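You operate a simulated robot arm through the tools that you are given. There is no shell and no other tool.

Carry out the task below with a simulated two-armed robot. There is one attempt and no reset: what you move stays moved.

TASK
Switch off, free the stitched shoe and move it to the tall stand.
Fine: foot up by its lever and motor off first, then the slide plate to load; seat the shoe on the stand's jack; leave the other shoe alone.

It is judged by the outcome, as a careful person would: the job done as asked, and still so three seconds after it is handed in. It fails if anything else is knocked over, pushed out of place, dropped, spilled or broken.

THE ROBOT
Two 7-joint arms with fingered hands on one trunk, on a base that moves. Base frame: it is fixed to the floor where the robot stands at the start and does not move with it; the origin is under the middle of the robot, x ahead of it, y to its left, z up. Readings come in m, degrees, newtons and seconds.
The left shoulder is at the start at [0.06, 0.166, 0.876], the right one opposite. With the tool pointing down near the work surface each hand reaches from about 0.1 to 0.66 m from the robot's upright axis, wherever it stands, measured 20 degrees to its own side. Places, roughly: black lever [-1.4, -2.1, 1.3]; black switch [-1.3, -2.5, 0.9]; slide plate [-1.4, -2.1, 0.9]; stand jack [-0.9, -1.4, 0.8]; upturned black shoe [-1.25, -2, 1]; upturned blue shoe [-2, -2.25, 0.75]. Payload 5 kg a hand.
The tool frame of a hand sits at the grasp point between the pads (the TCP): z along the fingers, y along the line on which they close. The tips reach 0.032 m beyond it. The gripper opens to 0.16 m; its body begins 0.089 m behind the TCP. The gripper is a hand of 3 fingers: y runs from the thumb to the fingers, the wrist lies at [0, 0, -0.267] in the tool frame.
Orientation is that of the tool frame in the base frame, as [roll, pitch, yaw] about the fixed x, y, z axes, in that order (R = Rz(yaw) Ry(pitch) Rx(roll)). With the fingers straight down and closing along the base's y, the tool's x points along the base's -x, its y along +y and its z along -z.

THE INTERFACE
- The arms move only by the tool send_rows. It takes "left_increments", "right_increments" or both (then of equal length, played together; a hand with none holds still); each is a list of rows, each a list of 2 entries, a list of its own where there are three numbers: the shift along the tool's x, y, z in mm, then the turn, a rotation vector about the tool's x, y, z in degrees. In form: [[[dx, dy, dz], [ax, ay, az]], ...]. A call has 1 to 20 rows; each row shifts and turns the commanded pose from where the row before left it, along the tool's axes as they then stand. Each row takes 0.2 s and may step no farther than 0.05 m and 8.6 degrees from the row before; otherwise, the whole call is refused. Where a pose cannot be reached the arm comes as near as it can. A force on the tool above 40 N (or 10 N above the force at the start of the call, whichever is more), or a blocked arm, ends the call early, and 0.2 s more pass. In this call time passes only in rows, and 0.2 s behind the last. It gives the time, the measured TCP pose, the force on the tool (base axes), the opening and the grip force at its end, in the units of the frame above (readings bear some noise), with the torque about the TCP (base axes, N m) and any sound that the robot's microphone picked up.
- Cameras (640 x 400 px; columns grow to the right, rows downward): "scene" is now at [0.0604, -0.0047, 1.5404]; the picture's right is [-0.06, -1.00, 0.00], its down [-0.50, 0.03, -0.86] and it looks along [0.86, -0.05, -0.50] (base axes); focal length 291 px, centre (320, 200). "left" rides on the left gripper at [-0.065, -0.004, -0.116] in its tool frame; the picture's right is [0.06, -1.00, 0.00], its down [0.87, 0.05, -0.49] and it looks along [0.49, 0.03, 0.87] (tool axes); focal length 261 px, centre (320, 200). "right" rides on the right gripper at [0.065, -0.004, -0.116] in its tool frame; the picture's right is [0.06, 1.00, 0.00], its down [-0.87, 0.05, -0.49] and it looks along [-0.49, 0.03, 0.87] (tool axes); focal length 261 px, centre (320, 200). There is no depth. A picture from a camera that has moved, and an enlarged one, comes with that camera's place and axes in the base frame and with its lens.
- get_image(camera): a new picture of that camera. It takes no simulated time.
- slide_trunk(by): slides the trunk up (or, below 0, down) by that many m; the arms and the scene camera ride with it, the base frame stays. It gives what a move gives, with no picture.
- drive_base(legs): drives the robot by 1 to 6 legs, each [ahead, turn to the left] in m and degrees, along the robot's own axes; the way and the turn of a leg run together, so that a leg with both is an arc; at most 1.5 m and 180 degrees a leg. The arms and the cameras ride along, it lands a little off, and it stops where it bumps. It gives what a move gives.
- finger_targets(finger1, finger2, thumb_bend, hand): sets how far each is bent, from 0 (flat) to 1 (curled in); at 0.3 the hand is open as for a grip, at 0.7 the pads meet at the TCP. One left out holds its place. A second passes; each finger stops where it meets its share of the squeeze, and holds until it gets a number again. It is the only way to open and close the hand. It gives what a move gives, with no picture; readings hold the bend of each and the force on the fingers (four entries, about 0 where the hand has none), thumb and palm.
- aim_head(pan, tilt): turns the head with the scene camera to pan (to the left, within 86 degrees either way) and tilt (down, from -29 to 69), counted from straight ahead of the robot. It gives what a move gives.
- zoom(camera, box): a new picture of the part [left, top, right, bottom] of that camera's present view, enlarged. It takes no simulated time.
- sign_off(): hands the job in; it is judged then, once.

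Places have to be worked out from the pictures, the camera data and where the tool is seen. Open the grippers and draw the arms clear of the work before you hand the job in, unless the task says otherwise.

The tools are called as a command line: name --argument value ..., lists and objects as JSON in quotes. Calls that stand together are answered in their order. send_rows: Moves the arms, as the interface text tells. Its arguments: {"type":"object","properties":{"left_increments":{"type":"array","items":{"type":"array"}},"right_increments":{"type":"array","items":{"type":"array"}}},"required":[]} The other tools are called the same way: slide_trunk (by) moves the trunk up or down; finger_targets (finger1, finger2, thumb_bend, hand) moves the fingers one by one; drive_base (legs) drives the base; aim_head (pan, tilt) turns the head that bears the scene camera; get_image (camera) takes a picture; zoom (camera, box) takes an enlarged picture of a part of a camera's view; sign_off () hands the job in.

At the start:

```text
time: 0.0
left_ee_pos: [0.5611, 0.2805, 1.1963]
left_tcp_rot: [179.9, 0.0, -180.0]
left_ft_force: [-0.5, 0.0, 1.8]
left_wrist_torque: [-0.03, 0.0, -0.02]
left_finger_gap: 0.1601
left_gripper_force: 0.0
left_shape: jaw
left_bend: [0.3, 0.3, 0.3]
left_finger forces: [0.1, 0.1, 0.1, 0.1, 0.0, 0.0]
right_ee_pos: [0.4271, -0.1408, 1.2125]
right_tcp_rot: [179.9, 0.0, -180.0]
right_ft_force: [0.0, 0.7, 0.1]
right_wrist_torque: [0.01, -0.01, 0.0]
right_finger_gap: 0.1599
right_gripper_force: 0.0
right_shape: jaw
right_bend: [0.3, 0.3, 0.3]
right_finger forces: [0.1, 0.0, 0.0, 0.0, 0.1, 0.0]
trunk travel left (down, up): [-0.425, 0.165]
robot x, y, heading: [0.0033, -0.0014, -0.2]
head pan, tilt (commanded): [-3.2, 30.2]
```

scene: 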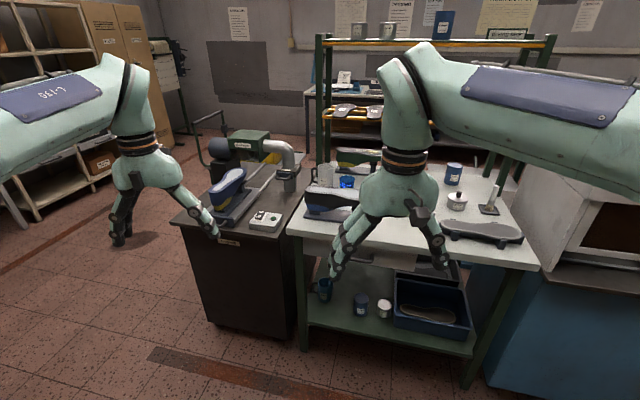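
right: 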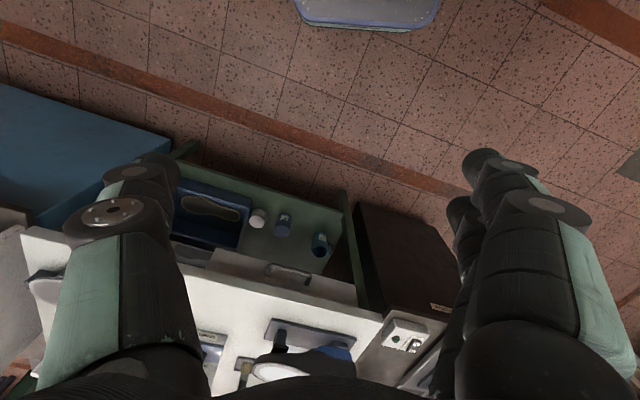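
left: 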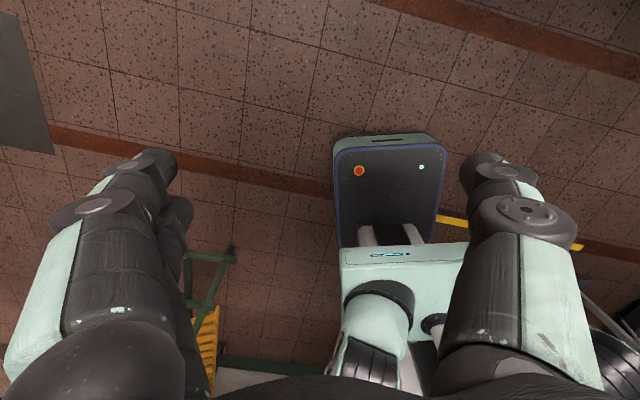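

The start pictures show a bench ahead of me, but the listed work places are behind and to my right (about -124 degrees). I turn the head right to look that way before driving.

aim_head --pan -86 --tilt 20

get_image --camera "scene"

```text
time: 1.6
left_ee_pos: [0.5602, 0.2807, 1.1948]
left_tcp_rot: [179.9, 0.0, 179.9]
left_ft_force: [-0.5, -0.4, 0.1]
left_wrist_torque: [-0.03, 0.03, 0.01]
left_finger_gap: 0.1601
left_gripper_force: 0.1
left_shape: jaw
left_bend: [0.3, 0.3, 0.3]
left_finger forces: [0.0, 0.1, 0.0, 0.1, 0.0, 0.0]
right_ee_pos: [0.4287, -0.1409, 1.2135]
right_tcp_rot: [-180.0, 0.0, 179.9]
right_ft_force: [0.3, -0.5, -0.1]
right_wrist_torque: [0.02, 0.01, -0.01]
right_finger_gap: 0.1596
right_gripper_force: 0.1
right_shape: jaw
right_bend: [0.3, 0.3, 0.3]
right_finger forces: [0.0, 0.0, 0.0, 0.1, 0.0, 0.0]
trunk travel left (down, up): [-0.425, 0.165]
robot x, y, heading: [-0.0028, 0.0, -0.4]
head pan, tilt (commanded): [-85.9, 20.0]
```

```text
taken
camera scene: at [-0.0231, -0.0925, 1.5568], right [-1.0, -0.07, 0.0], down [-0.02, 0.34, -0.94], along [0.07, -0.94, -0.34], focal length 291 px, centre (320, 200)
```

scene: 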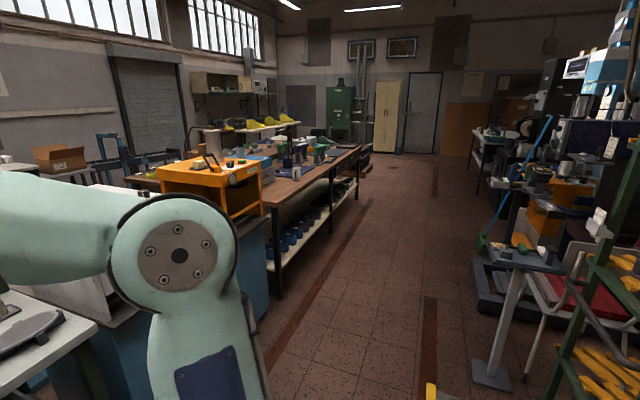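

The machine and stand are off to the right side of this view (beyond the blue broom). The nearest furniture is over 0.9 m away, so I turn the base right in place to face that area.

drive_base --legs '[[0, -90]]'

aim_head --pan -40 --tilt 20

get_image --camera "scene"

```text
time: 5.9
left_ee_pos: [0.2908, -0.5551, 1.1944]
left_tcp_rot: [179.9, 0.0, 91.1]
left_ft_force: [0.1, -0.2, 0.2]
left_wrist_torque: [-0.03, -0.01, -0.02]
left_finger_gap: 0.1598
left_gripper_force: 0.0
left_shape: jaw
left_bend: [0.3, 0.3, 0.3]
left_finger forces: [0.0, 0.1, 0.0, 0.1, 0.0, 0.0]
right_ee_pos: [-0.1334, -0.4306, 1.211]
right_tcp_rot: [179.9, -0.1, 91.0]
right_ft_force: [-0.3, 0.5, 0.7]
right_wrist_torque: [0.0, -0.03, -0.01]
right_finger_gap: 0.1599
right_gripper_force: 0.1
right_shape: jaw
right_bend: [0.3, 0.3, 0.3]
right_finger forces: [0.1, 0.1, 0.1, 0.1, 0.1, 0.1]
trunk travel left (down, up): [-0.425, 0.165]
robot x, y, heading: [0.0013, 0.0001, -88.9]
head pan, tilt (commanded): [-85.9, 20.0]
```

```text
time: 7.0
left_ee_pos: [0.292, -0.5559, 1.1947]
left_tcp_rot: [-180.0, 0.0, 91.1]
left_ft_force: [0.8, 0.4, -0.6]
left_wrist_torque: [-0.01, 0.02, 0.01]
left_finger_gap: 0.1599
left_gripper_force: 0.1
left_shape: jaw
left_bend: [0.3, 0.3, 0.3]
left_finger forces: [0.0, 0.0, 0.0, 0.1, 0.1, 0.1]
right_ee_pos: [-0.1328, -0.429, 1.2134]
right_tcp_rot: [180.0, 0.0, 91.2]
right_ft_force: [0.7, -0.9, -0.1]
right_wrist_torque: [-0.01, 0.0, 0.03]
right_finger_gap: 0.1599
right_gripper_force: 0.0
right_shape: jaw
right_bend: [0.3, 0.3, 0.3]
right_finger forces: [0.1, 0.0, 0.0, 0.0, 0.0, 0.0]
trunk travel left (down, up): [-0.425, 0.165]
robot x, y, heading: [-0.0025, -0.0031, -89.0]
head pan, tilt (commanded): [-40.0, 20.0]
```

```text
taken
camera scene: at [-0.059, -0.0422, 1.5568], right [-0.78, 0.63, 0.0], down [0.21, 0.27, -0.94], along [-0.59, -0.73, -0.34], focal length 291 px, centre (320, 200)
```

scene: 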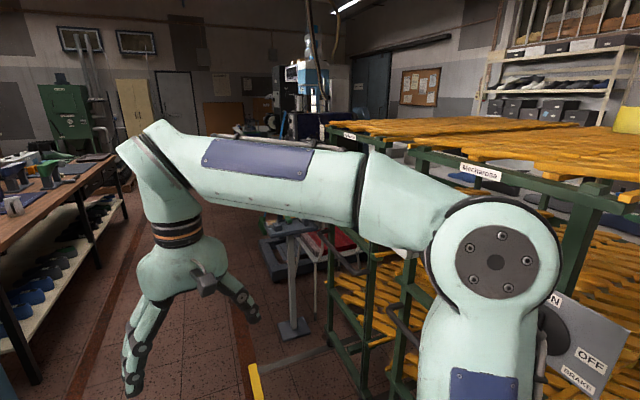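

The post near column 290 fits the tall stand at about (-0.92, -1.41); the machine is behind my right arm. I look left and straight ahead to check the clearance for the arms before driving down the aisle.

aim_head --pan 10 --tilt 35

get_image --camera "scene"

get_image --camera "right"

get_image --camera "left"

```text
time: 8.2
left_ee_pos: [0.2915, -0.5549, 1.195]
left_tcp_rot: [180.0, 0.0, 91.1]
left_ft_force: [0.1, -0.8, 0.2]
left_wrist_torque: [-0.01, -0.03, 0.02]
left_finger_gap: 0.1602
left_gripper_force: 0.0
left_shape: jaw
left_bend: [0.3, 0.3, 0.3]
left_finger forces: [0.0, 0.0, 0.0, 0.0, 0.0, 0.0]
right_ee_pos: [-0.1322, -0.4309, 1.2119]
right_tcp_rot: [180.0, 0.0, 91.1]
right_ft_force: [-0.3, 0.2, 0.6]
right_wrist_torque: [0.02, -0.01, 0.04]
right_finger_gap: 0.1598
right_gripper_force: 0.1
right_shape: jaw
right_bend: [0.3, 0.3, 0.3]
right_finger forces: [0.0, 0.0, 0.0, 0.0, 0.1, 0.1]
trunk travel left (down, up): [-0.425, 0.165]
robot x, y, heading: [-0.0001, -0.0005, -89.0]
head pan, tilt (commanded): [10.0, 35.0]
```

```text
taken
camera scene: at [0.0165, -0.0562, 1.533], right [-0.98, -0.19, 0.0], down [-0.11, 0.56, -0.82], along [0.16, -0.8, -0.57], focal length 291 px, centre (320, 200)
```

scene: 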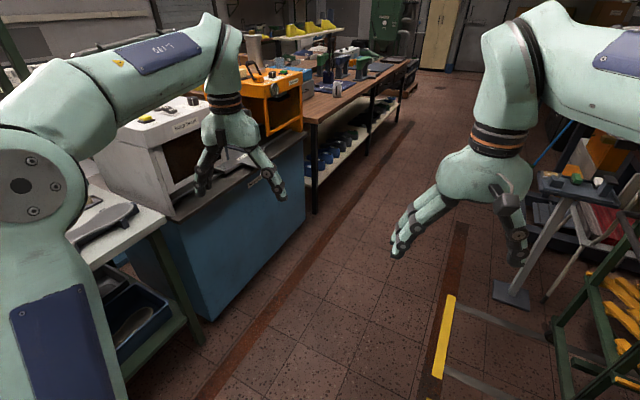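

```text
taken
camera right: at [-0.1372, -0.3653, 1.3278], right [1.0, 0.08, 0.0], down [0.07, -0.87, 0.49], along [0.04, -0.49, -0.87], focal length 261 px, centre (320, 200)
```

right: 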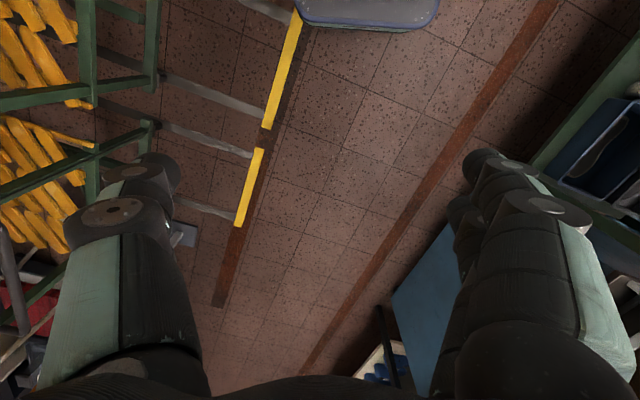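

```text
taken
camera left: at [0.2883, -0.6217, 1.3099], right [-1.0, 0.04, 0.0], down [0.04, 0.87, 0.49], along [0.02, 0.49, -0.87], focal length 261 px, centre (320, 200)
```

left: 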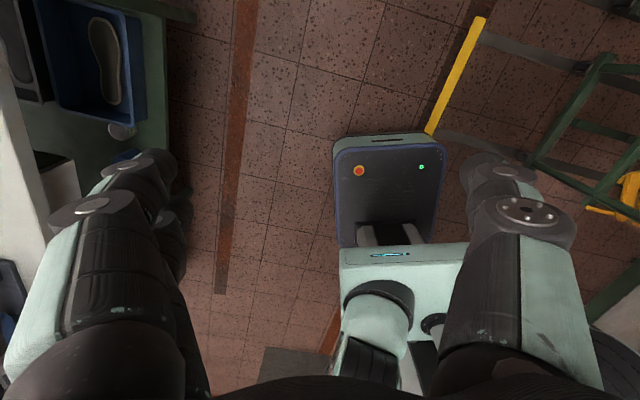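

The yellow strip is only a floor marking, the rack's face is near x=-1.05 up to y about -1.25, and the bench side starts near x=0.4. I drive along the middle of the aisle (x about -0.3), first stopping near (-0.3, -1.0) to look again.

drive_base --legs '[[0, -17], [1.0, 0]]'

aim_head --pan -25 --tilt 25

get_image --camera "scene"

```text
time: 14.3
left_ee_pos: [-0.1811, -1.5727, 1.1948]
left_tcp_rot: [-179.9, -0.1, 72.9]
left_ft_force: [-1.6, 0.8, 0.4]
left_wrist_torque: [-0.03, 0.01, 0.01]
left_finger_gap: 0.1598
left_gripper_force: 0.0
left_shape: jaw
left_bend: [0.3, 0.3, 0.3]
left_finger forces: [0.0, 0.1, 0.0, 0.1, 0.0, 0.1]
right_ee_pos: [-0.5452, -1.3203, 1.2117]
right_tcp_rot: [-180.0, 0.1, 72.8]
right_ft_force: [0.2, 0.1, -0.4]
right_wrist_torque: [0.02, 0.01, 0.0]
right_finger_gap: 0.16
right_gripper_force: 0.1
right_shape: jaw
right_bend: [0.3, 0.3, 0.3]
right_finger forces: [0.1, 0.0, 0.0, 0.0, 0.0, 0.0]
trunk travel left (down, up): [-0.425, 0.165]
robot x, y, heading: [-0.2898, -0.9549, -107.3]
head pan, tilt (commanded): [10.0, 35.0]
```

```text
time: 15.3
left_ee_pos: [-0.182, -1.573, 1.1958]
left_tcp_rot: [-179.9, 0.0, 72.9]
left_ft_force: [1.4, 0.1, 0.5]
left_wrist_torque: [0.02, 0.0, 0.0]
left_finger_gap: 0.1598
left_gripper_force: 0.0
left_shape: jaw
left_bend: [0.3, 0.3, 0.3]
left_finger forces: [0.0, 0.1, 0.0, 0.0, 0.0, 0.1]
right_ee_pos: [-0.5459, -1.3197, 1.211]
right_tcp_rot: [-179.9, 0.0, 72.8]
right_ft_force: [0.4, -0.2, 0.2]
right_wrist_torque: [0.0, -0.01, 0.02]
right_finger_gap: 0.1599
right_gripper_force: 0.1
right_shape: jaw
right_bend: [0.3, 0.3, 0.3]
right_finger forces: [0.0, 0.0, 0.0, 0.0, 0.0, 0.0]
trunk travel left (down, up): [-0.425, 0.165]
robot x, y, heading: [-0.2814, -0.9536, -107.3]
head pan, tilt (commanded): [-25.0, 25.0]
```

```text
taken
camera scene: at [-0.3376, -0.993, 1.5487], right [-0.74, 0.67, 0.0], down [0.28, 0.31, -0.91], along [-0.61, -0.67, -0.42], focal length 291 px, centre (320, 200)
```

scene: 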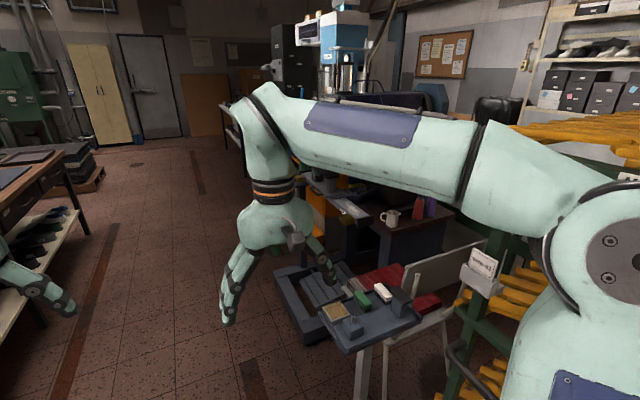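

The machine is partly visible behind my right arm and the stand with items is at lower right. I carry on down the aisle to about (-0.28, -2.1) and then look right before turning.

drive_base --legs '[[0, 17], [1.15, 0]]'

aim_head --pan -86 --tilt 25

get_image --camera "scene"

```text
time: 22.3
left_ee_pos: [0.0054, -2.6825, 1.1943]
left_tcp_rot: [180.0, 0.1, 90.7]
left_ft_force: [0.1, 0.0, 0.5]
left_wrist_torque: [0.04, 0.02, 0.02]
left_finger_gap: 0.1601
left_gripper_force: 0.1
left_shape: jaw
left_bend: [0.3, 0.3, 0.3]
left_finger forces: [0.0, 0.0, 0.1, 0.1, 0.1, 0.1]
right_ee_pos: [-0.4172, -2.5537, 1.2126]
right_tcp_rot: [180.0, 0.0, 90.5]
right_ft_force: [0.1, 0.1, 0.6]
right_wrist_torque: [0.02, 0.0, 0.05]
right_finger_gap: 0.1599
right_gripper_force: 0.0
right_shape: jaw
right_bend: [0.3, 0.3, 0.3]
right_finger forces: [0.0, 0.0, 0.0, 0.0, 0.0, 0.0]
trunk travel left (down, up): [-0.425, 0.165]
robot x, y, heading: [-0.2806, -2.1282, -89.4]
head pan, tilt (commanded): [-25.0, 25.0]
```

```text
time: 23.6
left_ee_pos: [0.0057, -2.6822, 1.1945]
left_tcp_rot: [180.0, 0.1, 90.6]
left_ft_force: [0.1, 0.0, -0.1]
left_wrist_torque: [0.0, 0.02, -0.03]
left_finger_gap: 0.1599
left_gripper_force: 0.1
left_shape: jaw
left_bend: [0.3, 0.3, 0.3]
left_finger forces: [0.0, 0.0, 0.0, 0.0, 0.0, 0.0]
right_ee_pos: [-0.4176, -2.5521, 1.2115]
right_tcp_rot: [179.9, 0.0, 90.6]
right_ft_force: [-0.7, -0.2, 0.1]
right_wrist_torque: [-0.01, 0.06, 0.01]
right_finger_gap: 0.1598
right_gripper_force: 0.0
right_shape: jaw
right_bend: [0.3, 0.3, 0.3]
right_finger forces: [0.0, 0.0, 0.2, 0.0, 0.1, 0.1]
trunk travel left (down, up): [-0.425, 0.165]
robot x, y, heading: [-0.2812, -2.1196, -89.5]
head pan, tilt (commanded): [-85.9, 25.0]
```

```text
taken
camera scene: at [-0.3731, -2.1011, 1.5487], right [-0.08, 1.0, 0.0], down [0.42, 0.03, -0.91], along [-0.9, -0.07, -0.42], focal length 291 px, centre (320, 200)
```

scene: 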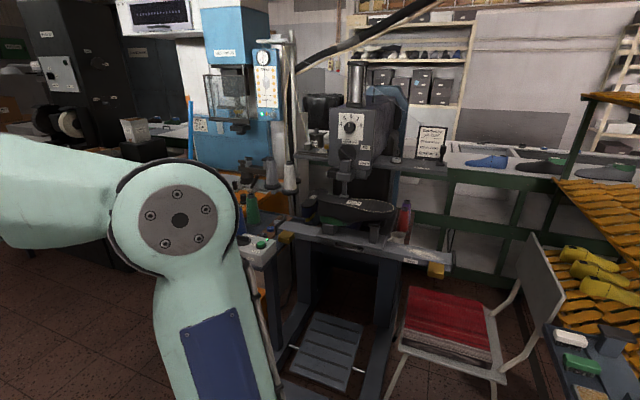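

The stitching machine is in view now, with the upturned black shoe under its foot. I zoom in to study the lever, switch, slide plate, and shoe, and also the stand at lower right.

zoom --camera "scene" --box '[270, 60, 470, 185]'

zoom --camera "scene" --box '[230, 160, 470, 310]'

zoom --camera "scene" --box '[400, 240, 640, 400]'

```text
3.20 times, centred on (370, 122) of scene
camera zoom: at [-0.3731, -2.1011, 1.5487], right [-0.08, 1.0, 0.0], down [0.42, 0.03, -0.91], along [-0.9, -0.07, -0.42], focal length 932 px, centre (160, 448)
```

zoom: 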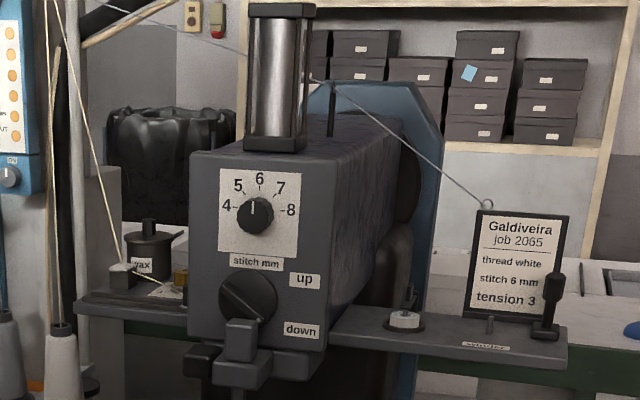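

```text
2.67 times, centred on (350, 235) of scene
camera zoom: at [-0.3731, -2.1011, 1.5487], right [-0.08, 1.0, 0.0], down [0.42, 0.03, -0.91], along [-0.9, -0.07, -0.42], focal length 776 px, centre (240, 107)
```

zoom: 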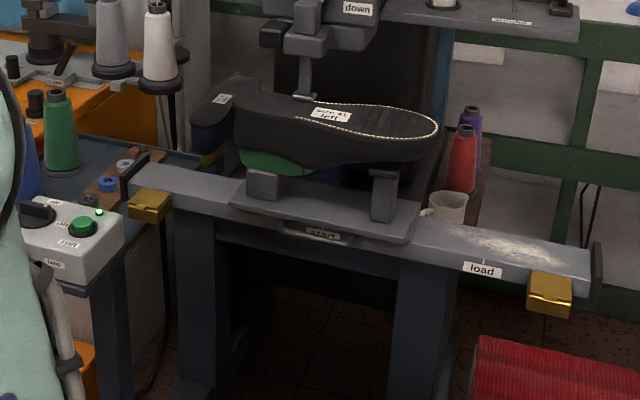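

```text
2.50 times, centred on (520, 320) of scene
camera zoom: at [-0.3731, -2.1011, 1.5487], right [-0.08, 1.0, 0.0], down [0.42, 0.03, -0.91], along [-0.9, -0.07, -0.42], focal length 728 px, centre (-180, -100)
```

zoom: 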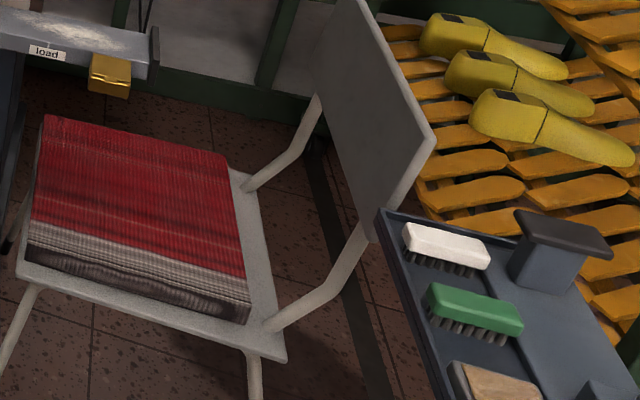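

The machine has an up/down lever on its face, a switch box with a green lamp on the left, and a slide plate at "start" with "load" to the right. I turn the base to face the machine squarely and take a closer look.

drive_base --legs '[[0, -90]]'

aim_head --pan 0 --tilt 25

get_image --camera "scene"

get_image --camera "left"

get_image --camera "right"

```text
time: 27.9
left_ee_pos: [-0.8382, -2.4116, 1.1952]
left_tcp_rot: [-180.0, 0.1, 0.7]
left_ft_force: [-0.2, -0.1, -0.6]
left_wrist_torque: [0.0, -0.03, 0.0]
left_finger_gap: 0.16
left_gripper_force: 0.0
left_shape: jaw
left_bend: [0.3, 0.3, 0.3]
left_finger forces: [0.0, 0.0, 0.0, 0.0, 0.0, 0.0]
right_ee_pos: [-0.7103, -1.9886, 1.2114]
right_tcp_rot: [-180.0, -0.1, 0.8]
right_ft_force: [-0.3, 1.2, 0.6]
right_wrist_torque: [-0.01, 0.01, 0.03]
right_finger_gap: 0.1598
right_gripper_force: 0.0
right_shape: jaw
right_bend: [0.3, 0.3, 0.3]
right_finger forces: [0.0, 0.0, 0.0, 0.0, 0.1, 0.1]
trunk travel left (down, up): [-0.425, 0.165]
robot x, y, heading: [-0.2785, -2.1198, -179.4]
head pan, tilt (commanded): [-85.9, 25.0]
```

```text
time: 29.5
left_ee_pos: [-0.838, -2.4123, 1.1955]
left_tcp_rot: [-179.9, 0.0, 0.7]
left_ft_force: [0.3, 0.8, -0.5]
left_wrist_torque: [-0.01, 0.02, 0.0]
left_finger_gap: 0.1597
left_gripper_force: 0.1
left_shape: jaw
left_bend: [0.3, 0.3, 0.3]
left_finger forces: [0.0, 0.1, 0.0, 0.1, 0.0, 0.1]
right_ee_pos: [-0.7105, -1.9881, 1.2115]
right_tcp_rot: [-179.9, 0.0, 0.7]
right_ft_force: [-0.2, 0.4, 1.1]
right_wrist_torque: [-0.01, 0.0, -0.02]
right_finger_gap: 0.1599
right_gripper_force: 0.1
right_shape: jaw
right_bend: [0.3, 0.3, 0.3]
right_finger forces: [0.1, 0.0, 0.0, 0.0, 0.0, 0.0]
trunk travel left (down, up): [-0.425, 0.165]
robot x, y, heading: [-0.2832, -2.1269, -179.4]
head pan, tilt (commanded): [0.0, 25.0]
```

```text
taken
camera scene: at [-0.3432, -2.1242, 1.5487], right [-0.01, 1.0, 0.0], down [0.42, 0.01, -0.91], along [-0.91, -0.01, -0.42], focal length 291 px, centre (320, 200)
```

scene: 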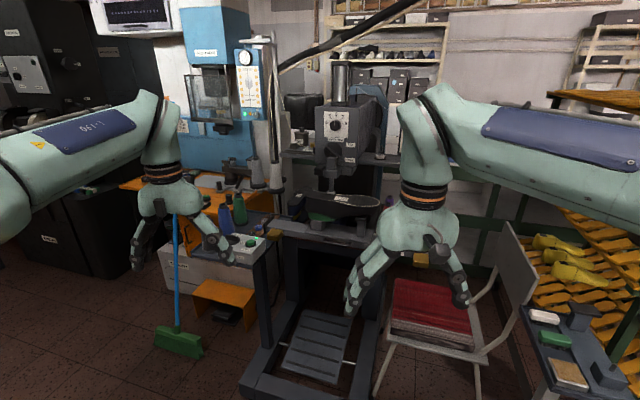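

```text
taken
camera left: at [-0.9042, -2.4097, 1.3099], right [0.05, 1.0, 0.0], down [0.87, -0.04, 0.49], along [0.49, -0.02, -0.87], focal length 261 px, centre (320, 200)
```

left: 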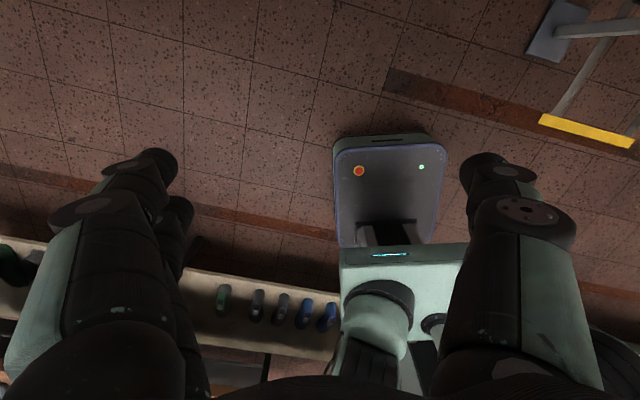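

```text
taken
camera right: at [-0.6447, -1.9836, 1.3278], right [0.07, -1.0, 0.0], down [-0.87, -0.06, 0.49], along [-0.49, -0.04, -0.87], focal length 261 px, centre (320, 200)
```

right: 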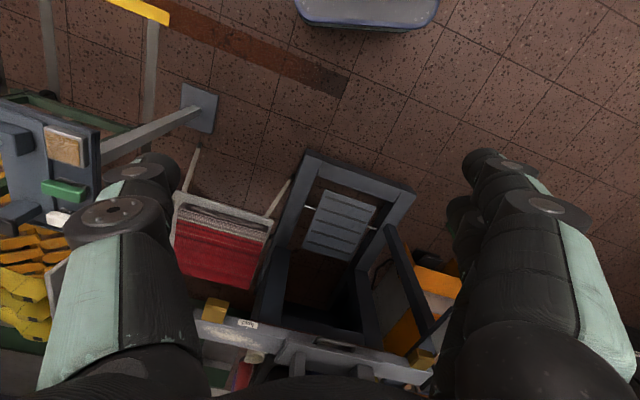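

I zoom in on the machine face, switch box and stand from this new place to work out positions.

zoom --camera "scene" --box '[270, 70, 430, 170]'

zoom --camera "scene" --box '[215, 150, 455, 300]'

zoom --camera "scene" --box '[480, 260, 640, 400]'

```text
4.00 times, centred on (350, 120) of scene
camera zoom: at [-0.3432, -2.1242, 1.5487], right [-0.01, 1.0, 0.0], down [0.42, 0.01, -0.91], along [-0.91, -0.01, -0.42], focal length 1165 px, centre (200, 520)
```

zoom: 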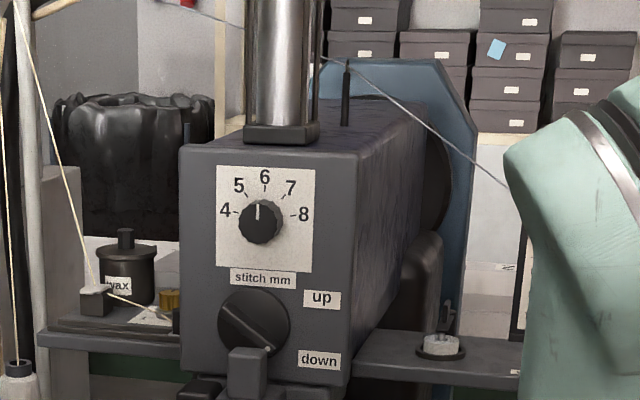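

```text
2.67 times, centred on (335, 225) of scene
camera zoom: at [-0.3432, -2.1242, 1.5487], right [-0.01, 1.0, 0.0], down [0.42, 0.01, -0.91], along [-0.91, -0.01, -0.42], focal length 776 px, centre (280, 133)
```

zoom: 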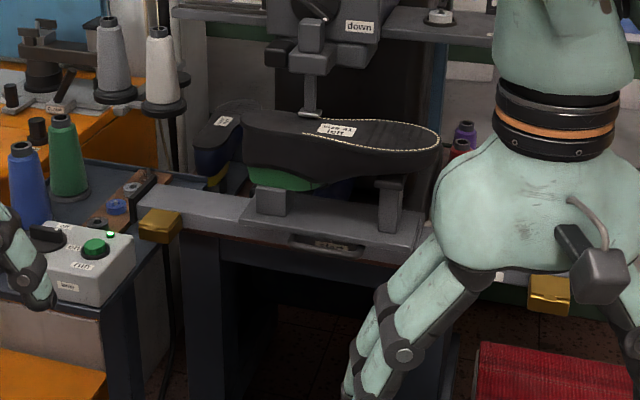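

```text
2.86 times, centred on (560, 330) of scene
camera zoom: at [-0.3432, -2.1242, 1.5487], right [-0.01, 1.0, 0.0], down [0.42, 0.01, -0.91], along [-0.91, -0.01, -0.42], focal length 832 px, centre (-366, -171)
```

zoom: 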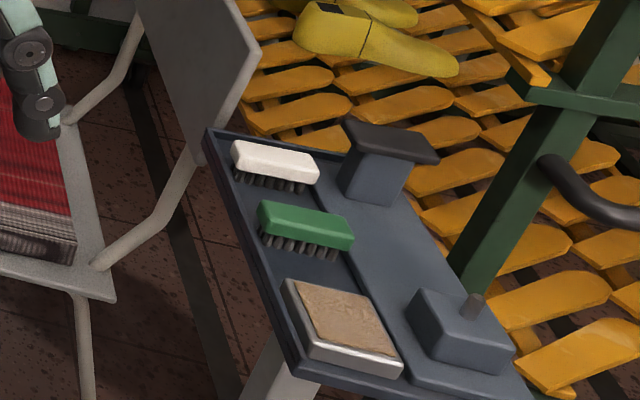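

The lever hub works out at about (-1.35, -2.09, 1.27) next to "up"/"down" labels, and the stand jack has a wide black pad post and a low block with a pin. My hands would be too far forward when driving closer, so I first pull both back toward the trunk.

send_rows --left_increments '[[[40, 0, 0], [0, 0, 0]], [[40, 0, 0], [0, 0, 0]], [[40, 0, 0], [0, 0, 0]], [[40, 0, 0], [0, 0, 0]], [[40, 0, 0], [0, 0, 0]], [[40, 0, 0], [0, 0, 0]]]' --right_increments '[[[25, -20, 0], [0, 0, 0]], [[25, -20, 0], [0, 0, 0]], [[25, -20, 0], [0, 0, 0]], [[25, -20, 0], [0, 0, 0]], [[25, -20, 0], [0, 0, 0]], [[25, -20, 0], [0, 0, 0]]]'

get_image --camera "scene"

```text
time: 30.9
left_ee_pos: [-0.5956, -2.4066, 1.1935]
left_tcp_rot: [179.9, 0.1, 0.9]
left_ft_force: [0.4, 0.5, -0.2]
left_wrist_torque: [-0.02, -0.01, 0.03]
left_finger_gap: 0.1599
left_gripper_force: 0.0
left_shape: jaw
left_bend: [0.3, 0.3, 0.3]
left_finger forces: [0.1, 0.0, 0.1, 0.0, 0.0, 0.1]
right_ee_pos: [-0.5594, -1.8667, 1.2124]
right_tcp_rot: [179.9, 0.0, 0.8]
right_ft_force: [0.5, -0.3, 0.1]
right_wrist_torque: [-0.02, 0.04, -0.01]
right_finger_gap: 0.1602
right_gripper_force: 0.0
right_shape: jaw
right_bend: [0.3, 0.3, 0.3]
right_finger forces: [0.0, 0.1, 0.0, 0.0, 0.1, 0.0]
trunk travel left (down, up): [-0.425, 0.165]
robot x, y, heading: [-0.2785, -2.1206, -179.5]
head pan, tilt (commanded): [0.0, 25.0]
```

```text
taken
camera scene: at [-0.3414, -2.1237, 1.5488], right [-0.01, 1.0, 0.0], down [0.42, 0.0, -0.91], along [-0.91, -0.01, -0.42], focal length 291 px, centre (320, 200)
```

scene: 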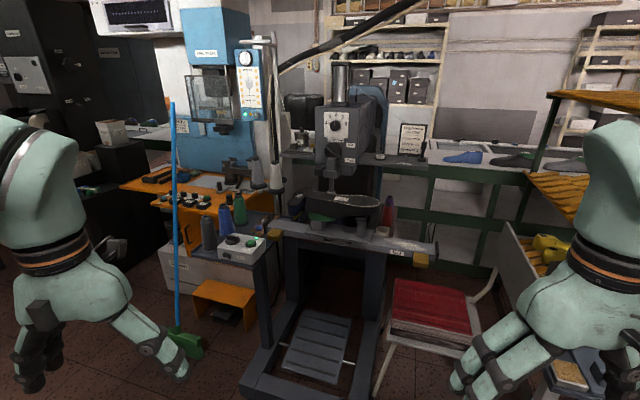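

The view is clear now and nothing obstructs the path ahead for about 0.9 m. I drive ahead 0.42 m so the machine comes within reach.

drive_base --legs '[[0.42, 0]]'

get_image --camera "scene"

zoom --camera "scene" --box '[260, 60, 460, 185]'

get_image --camera "right"

```text
time: 33.5
left_ee_pos: [-1.0152, -2.4152, 1.1941]
left_tcp_rot: [180.0, 0.1, 1.0]
left_ft_force: [-0.2, 0.1, 0.1]
left_wrist_torque: [0.0, -0.07, 0.01]
left_finger_gap: 0.1598
left_gripper_force: 0.2
left_shape: jaw
left_bend: [0.3, 0.3, 0.3]
left_finger forces: [0.1, 0.0, 0.0, 0.0, 0.1, 0.0]
right_ee_pos: [-0.9815, -1.8735, 1.2116]
right_tcp_rot: [-180.0, 0.0, 1.0]
right_ft_force: [-0.7, -0.6, 0.7]
right_wrist_torque: [0.01, -0.03, 0.0]
right_finger_gap: 0.1598
right_gripper_force: 0.1
right_shape: jaw
right_bend: [0.3, 0.3, 0.3]
right_finger forces: [0.0, 0.1, 0.0, 0.0, 0.1, 0.1]
trunk travel left (down, up): [-0.425, 0.165]
robot x, y, heading: [-0.7028, -2.129, -179.0]
head pan, tilt (commanded): [0.0, 25.0]
```

```text
taken
camera scene: at [-0.7638, -2.1308, 1.5487], right [-0.02, 1.0, 0.0], down [0.42, 0.01, -0.91], along [-0.91, -0.02, -0.42], focal length 291 px, centre (320, 200)
```

scene: 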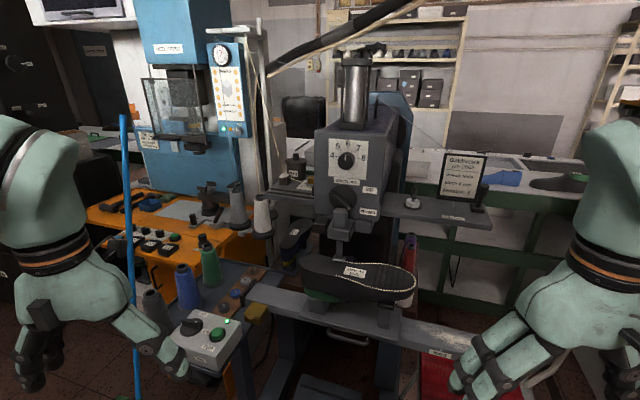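

```text
3.20 times, centred on (360, 122) of scene
camera zoom: at [-0.7638, -2.1308, 1.5487], right [-0.02, 1.0, 0.0], down [0.42, 0.01, -0.91], along [-0.91, -0.02, -0.42], focal length 932 px, centre (192, 448)
```

zoom: 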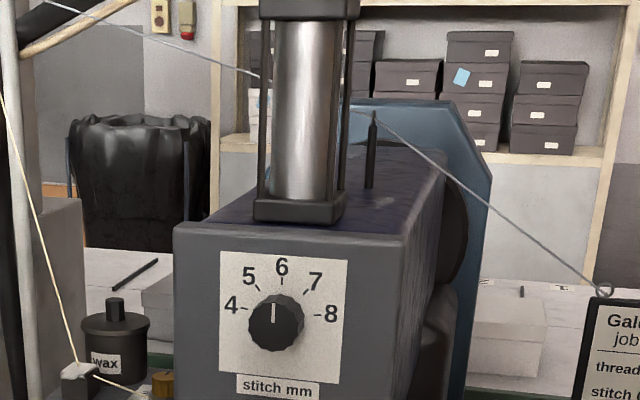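

```text
taken
camera right: at [-0.9162, -1.8697, 1.3279], right [0.08, -1.0, 0.0], down [-0.87, -0.07, 0.49], along [-0.49, -0.04, -0.87], focal length 261 px, centre (320, 200)
```

right: 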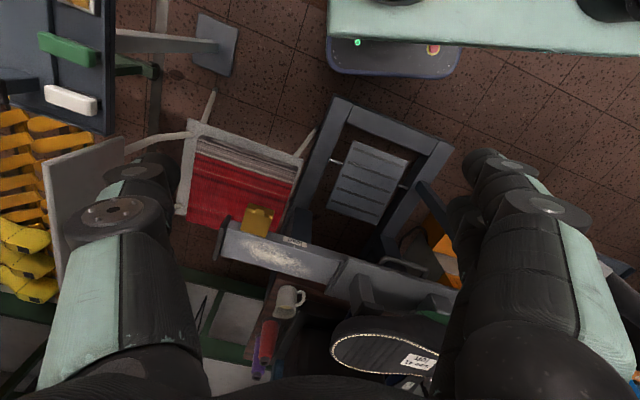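

The machine is close now. I zoom on the lever and foot, the switch box, the slide rail, and the head of the machine.

zoom --camera "scene" --box '[310, 165, 400, 265]'

zoom --camera "scene" --box '[160, 280, 280, 380]'

zoom --camera "scene" --box '[240, 230, 480, 380]'

```text
4.00 times, centred on (355, 215) of scene
camera zoom: at [-0.7638, -2.1308, 1.5487], right [-0.02, 1.0, 0.0], down [0.42, 0.01, -0.91], along [-0.91, -0.02, -0.42], focal length 1165 px, centre (180, 140)
```

zoom: 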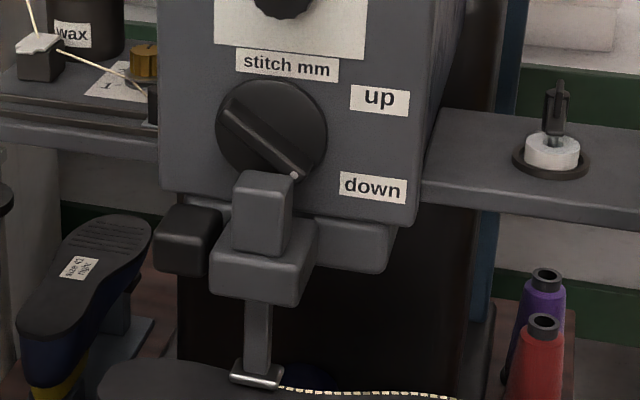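

```text
4.00 times, centred on (220, 330) of scene
camera zoom: at [-0.7638, -2.1308, 1.5487], right [-0.02, 1.0, 0.0], down [0.42, 0.01, -0.91], along [-0.91, -0.02, -0.42], focal length 1165 px, centre (720, -320)
```

zoom: 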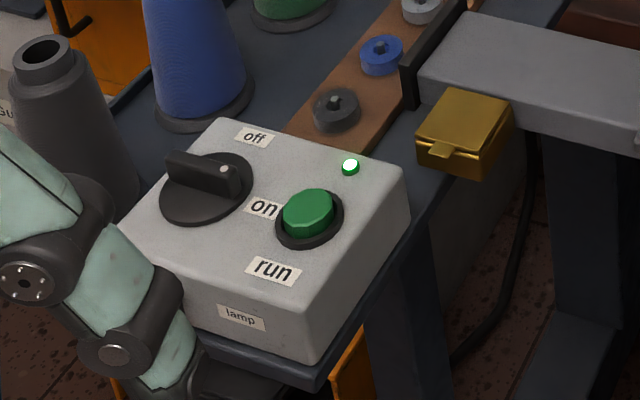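

```text
2.67 times, centred on (360, 305) of scene
camera zoom: at [-0.7638, -2.1308, 1.5487], right [-0.02, 1.0, 0.0], down [0.42, 0.01, -0.91], along [-0.91, -0.02, -0.42], focal length 776 px, centre (213, -80)
```

zoom: 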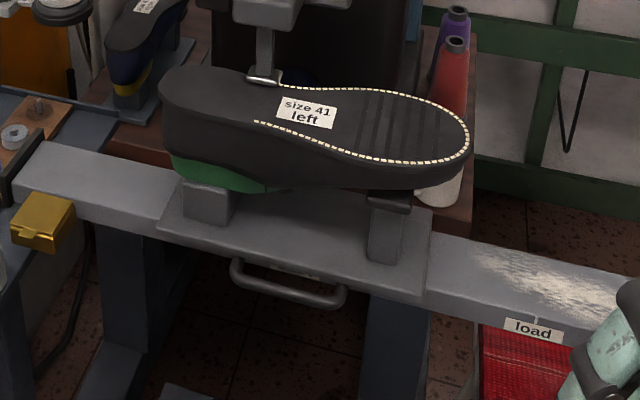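

The lever is a black knob with a cross-bar whose dot points to "down"; the switch is a rotary knob pointing to "on"; the slide plate carries a handle, and the shoe's green last sits on a block with the toe on a pad post. Before touching the lever I pitch the right hand 45 degrees so its camera looks forward, for a side view of how far things protrude.

send_rows --right_increments '[[[0, 0, 0], [0, -7.5, 0]], [[0, 0, 0], [0, -7.5, 0]], [[0, 0, 0], [0, -7.5, 0]], [[0, 0, 0], [0, -7.5, 0]], [[0, 0, 0], [0, -7.5, 0]], [[0, 0, 0], [0, -7.5, 0]]]'

get_image --camera "right"

get_image --camera "scene"

```text
time: 34.9
left_ee_pos: [-1.0156, -2.4146, 1.1943]
left_tcp_rot: [179.9, -0.1, 1.0]
left_ft_force: [0.4, 1.1, -0.6]
left_wrist_torque: [0.0, 0.03, 0.0]
left_finger_gap: 0.1596
left_gripper_force: 0.1
left_shape: jaw
left_bend: [0.3, 0.3, 0.3]
left_finger forces: [0.1, 0.1, 0.1, 0.0, 0.1, 0.0]
right_ee_pos: [-0.9805, -1.874, 1.2115]
right_tcp_rot: [-180.0, 45.1, 0.8]
right_ft_force: [0.4, 0.2, -0.6]
right_wrist_torque: [-0.02, 0.0, -0.03]
right_finger_gap: 0.1603
right_gripper_force: 0.0
right_shape: jaw
right_bend: [0.3, 0.3, 0.3]
right_finger forces: [0.0, 0.0, 0.0, 0.0, 0.0, 0.0]
trunk travel left (down, up): [-0.425, 0.165]
robot x, y, heading: [-0.7014, -2.1318, -178.8]
head pan, tilt (commanded): [0.0, 25.0]
```

```text
taken
camera right: at [-0.8521, -1.8686, 1.2486], right [0.06, -1.0, -0.04], down [-0.26, -0.06, 0.96], along [-0.96, -0.05, -0.27], focal length 261 px, centre (320, 200)
```

right: 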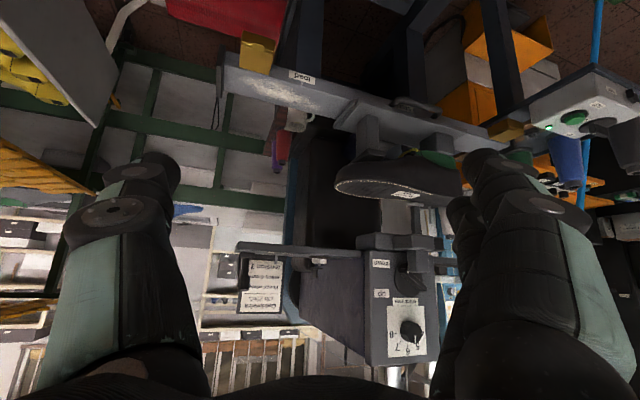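

```text
taken
camera scene: at [-0.7624, -2.1305, 1.5488], right [-0.02, 1.0, 0.0], down [0.42, 0.01, -0.91], along [-0.91, -0.02, -0.42], focal length 291 px, centre (320, 200)
```

scene: 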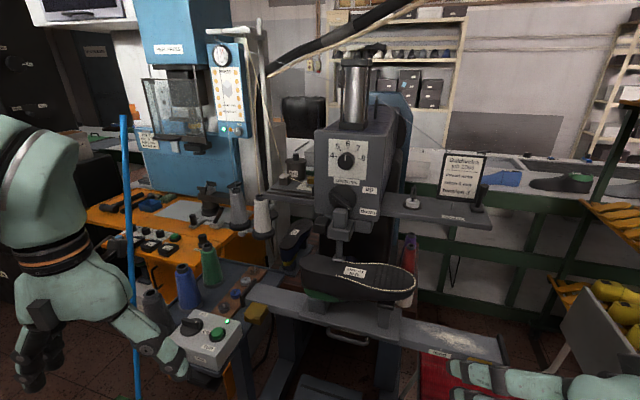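

The right camera sees the lever and foot block from the right (upside down). I zoom into that part.

zoom --camera "right" --box '[340, 200, 460, 370]'

zoom --camera "right" --box '[320, 80, 480, 220]'

zoom --camera "right" --box '[500, 60, 640, 180]'

```text
2.35 times, centred on (400, 285) of right
camera zoom: at [-0.8521, -1.8686, 1.2486], right [0.06, -1.0, -0.04], down [-0.26, -0.06, 0.96], along [-0.96, -0.05, -0.27], focal length 613 px, centre (132, 0)
```

zoom: 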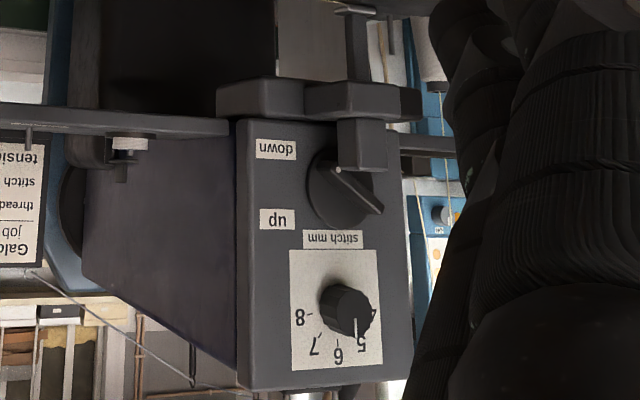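

```text
2.86 times, centred on (400, 150) of right
camera zoom: at [-0.8521, -1.8686, 1.2486], right [0.06, -1.0, -0.04], down [-0.26, -0.06, 0.96], along [-0.96, -0.05, -0.27], focal length 745 px, centre (91, 343)
```

zoom: 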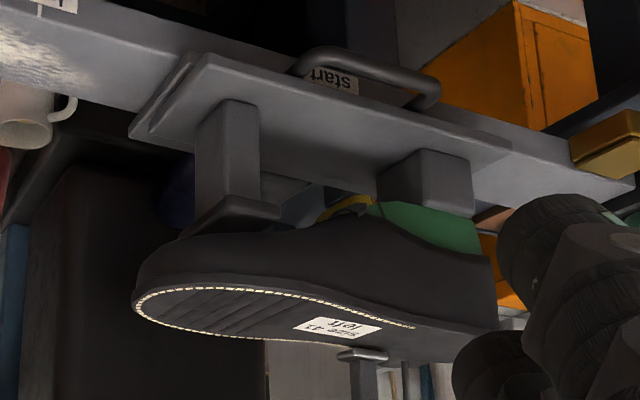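

```text
3.33 times, centred on (570, 120) of right
camera zoom: at [-0.8521, -1.8686, 1.2486], right [0.06, -1.0, -0.04], down [-0.26, -0.06, 0.96], along [-0.96, -0.05, -0.27], focal length 869 px, centre (-513, 467)
```

zoom: 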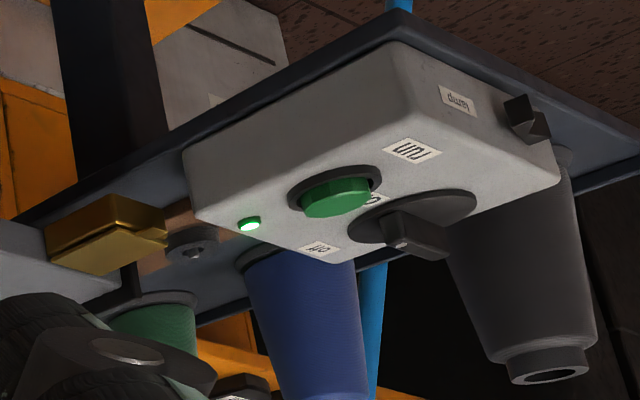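

The side view shows the lever bar stands about 2 cm proud of its disc, with the foot block just below it, and gives the disc at about x=-1.39. I plan to push the bar's free upper-left end down and around with a single thumb tip; I bend the right thumb in alone and bring the hand level in front of the lever, stopping short.

finger_targets --hand "right" --finger1 0.3 --finger2 0.3 --thumb_bend 0.7

send_rows --right_increments '[[[-35, 20, 21], [0, -7.5, 0]], [[-32, 20, 26], [0, -7.5, 0]], [[-29, 20, 30], [0, -7.5, 0]], [[-24, 20, 33], [0, -7.5, 0]], [[-20, 20, 36], [0, -7.5, 0]], [[-15, 20, 38], [0, -7.5, 0]]]'

get_image --camera "right"

get_image --camera "scene"

```text
time: 35.9
left_ee_pos: [-1.014, -2.4151, 1.1936]
left_tcp_rot: [179.9, 0.1, 0.9]
left_ft_force: [-0.2, 0.8, -0.2]
left_wrist_torque: [0.02, 0.03, 0.01]
left_finger_gap: 0.1599
left_gripper_force: 0.0
left_shape: jaw
left_bend: [0.3, 0.3, 0.3]
left_finger forces: [0.0, 0.1, 0.0, 0.1, 0.0, 0.0]
right_ee_pos: [-0.9807, -1.8739, 1.2124]
right_tcp_rot: [180.0, 45.1, 1.0]
right_ft_force: [-0.4, 0.7, 0.1]
right_wrist_torque: [0.02, -0.03, -0.02]
right_finger_gap: 0.0891
right_gripper_force: 0.0
right_shape: fingers
right_bend: [0.3, 0.3, 0.7]
right_finger forces: [0.0, 0.0, 0.0, 0.0, 0.0, 0.1]
trunk travel left (down, up): [-0.425, 0.165]
robot x, y, heading: [-0.6998, -2.1272, -179.1]
head pan, tilt (commanded): [0.0, 25.0]
```

```text
time: 37.5
left_ee_pos: [-1.0147, -2.4142, 1.1946]
left_tcp_rot: [180.0, 0.1, 1.1]
left_ft_force: [1.3, -0.3, -0.3]
left_wrist_torque: [0.0, 0.04, 0.01]
left_finger_gap: 0.1602
left_gripper_force: 0.0
left_shape: jaw
left_bend: [0.3, 0.3, 0.3]
left_finger forces: [0.0, 0.0, 0.1, 0.1, 0.1, 0.0]
right_ee_pos: [-1.2178, -1.9726, 1.2421]
right_tcp_rot: [131.3, 80.1, -53.4]
right_ft_force: [0.0, -0.5, 1.4]
right_wrist_torque: [-0.02, -0.02, 0.02]
right_finger_gap: 0.0885
right_gripper_force: 0.0
right_shape: fingers
right_bend: [0.3, 0.3, 0.7]
right_finger forces: [0.0, 0.1, 0.1, 0.1, 0.0, 0.0]
trunk travel left (down, up): [-0.425, 0.165]
robot x, y, heading: [-0.7006, -2.1299, -179.1]
head pan, tilt (commanded): [0.0, 25.0]
stopped in row 6 (right hand): the arm was blocked; the commanded pose is now the measured one
```

```text
taken
camera right: at [-1.0941, -1.9869, 1.1894], right [-0.08, -0.99, 0.07], down [0.39, 0.03, 0.92], along [-0.92, 0.1, 0.39], focal length 261 px, centre (320, 200)
```

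right: 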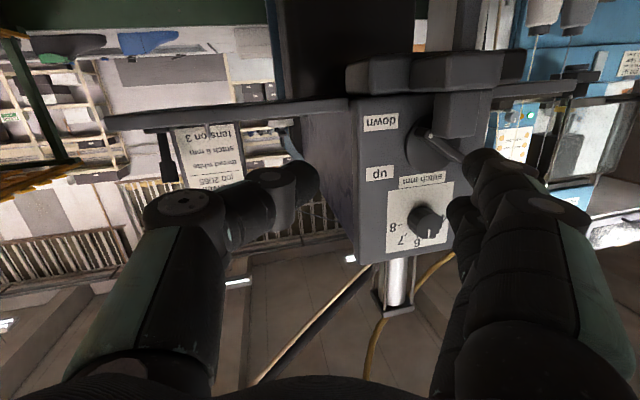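

```text
taken
camera scene: at [-0.7613, -2.13, 1.5487], right [-0.02, 1.0, 0.0], down [0.42, 0.01, -0.91], along [-0.91, -0.02, -0.42], focal length 291 px, centre (320, 200)
```

scene: 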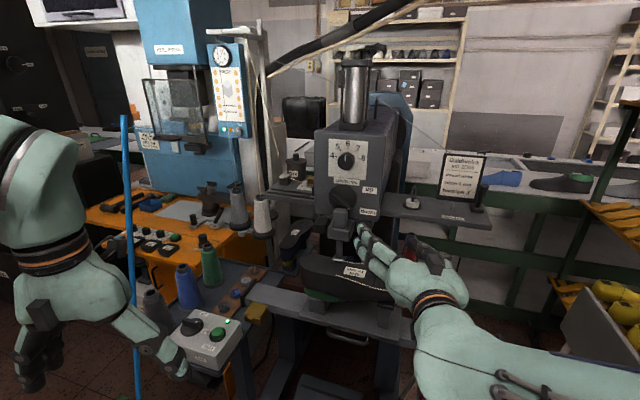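

The call stopped on the last row with no force, so probably a joint limit; the hand is nearly level, pointing at the machine with the tip about 0.15 m short of it. I zoom the right camera on the lever to refine its position.

zoom --camera "right" --box '[330, 60, 550, 260]'

zoom --camera "scene" --box '[310, 160, 450, 300]'

```text
2.00 times, centred on (440, 160) of right
camera zoom: at [-1.0941, -1.9869, 1.1894], right [-0.08, -0.99, 0.07], down [0.39, 0.03, 0.92], along [-0.92, 0.1, 0.39], focal length 521 px, centre (80, 280)
```

zoom: 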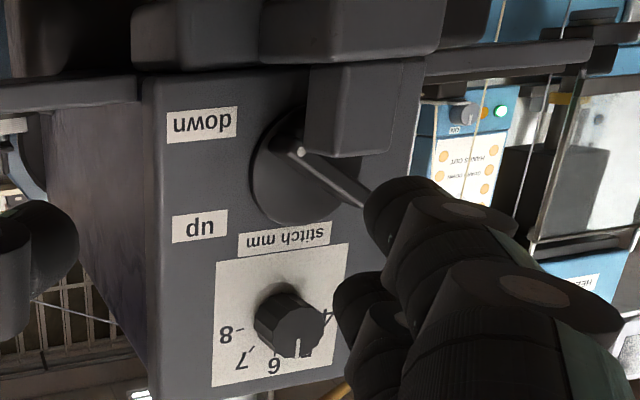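

```text
2.86 times, centred on (380, 230) of scene
camera zoom: at [-0.7613, -2.13, 1.5487], right [-0.02, 1.0, 0.0], down [0.42, 0.01, -0.91], along [-0.91, -0.02, -0.42], focal length 832 px, centre (149, 114)
```

zoom: 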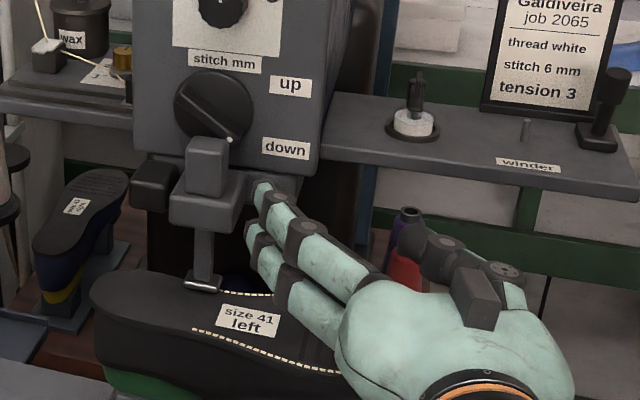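

Knob centre refines to about (-1.40, -2.089, 1.256). I check exactly where the bent thumb's tip shows in the right camera.

zoom --camera "right" --box '[200, 110, 400, 260]'

```text
2.67 times, centred on (300, 185) of right
camera zoom: at [-1.0941, -1.9869, 1.1894], right [-0.08, -0.99, 0.07], down [0.39, 0.03, 0.92], along [-0.92, 0.1, 0.39], focal length 695 px, centre (373, 240)
```

zoom: 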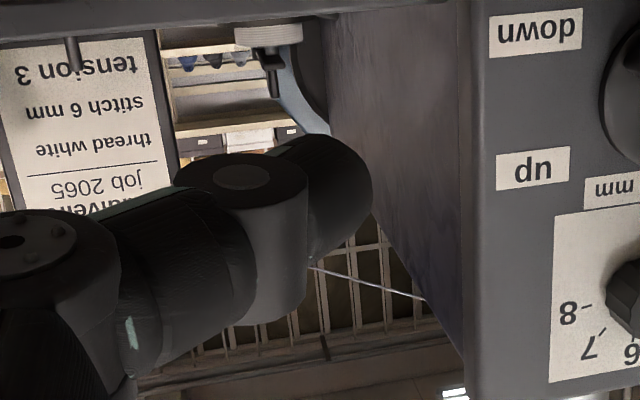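

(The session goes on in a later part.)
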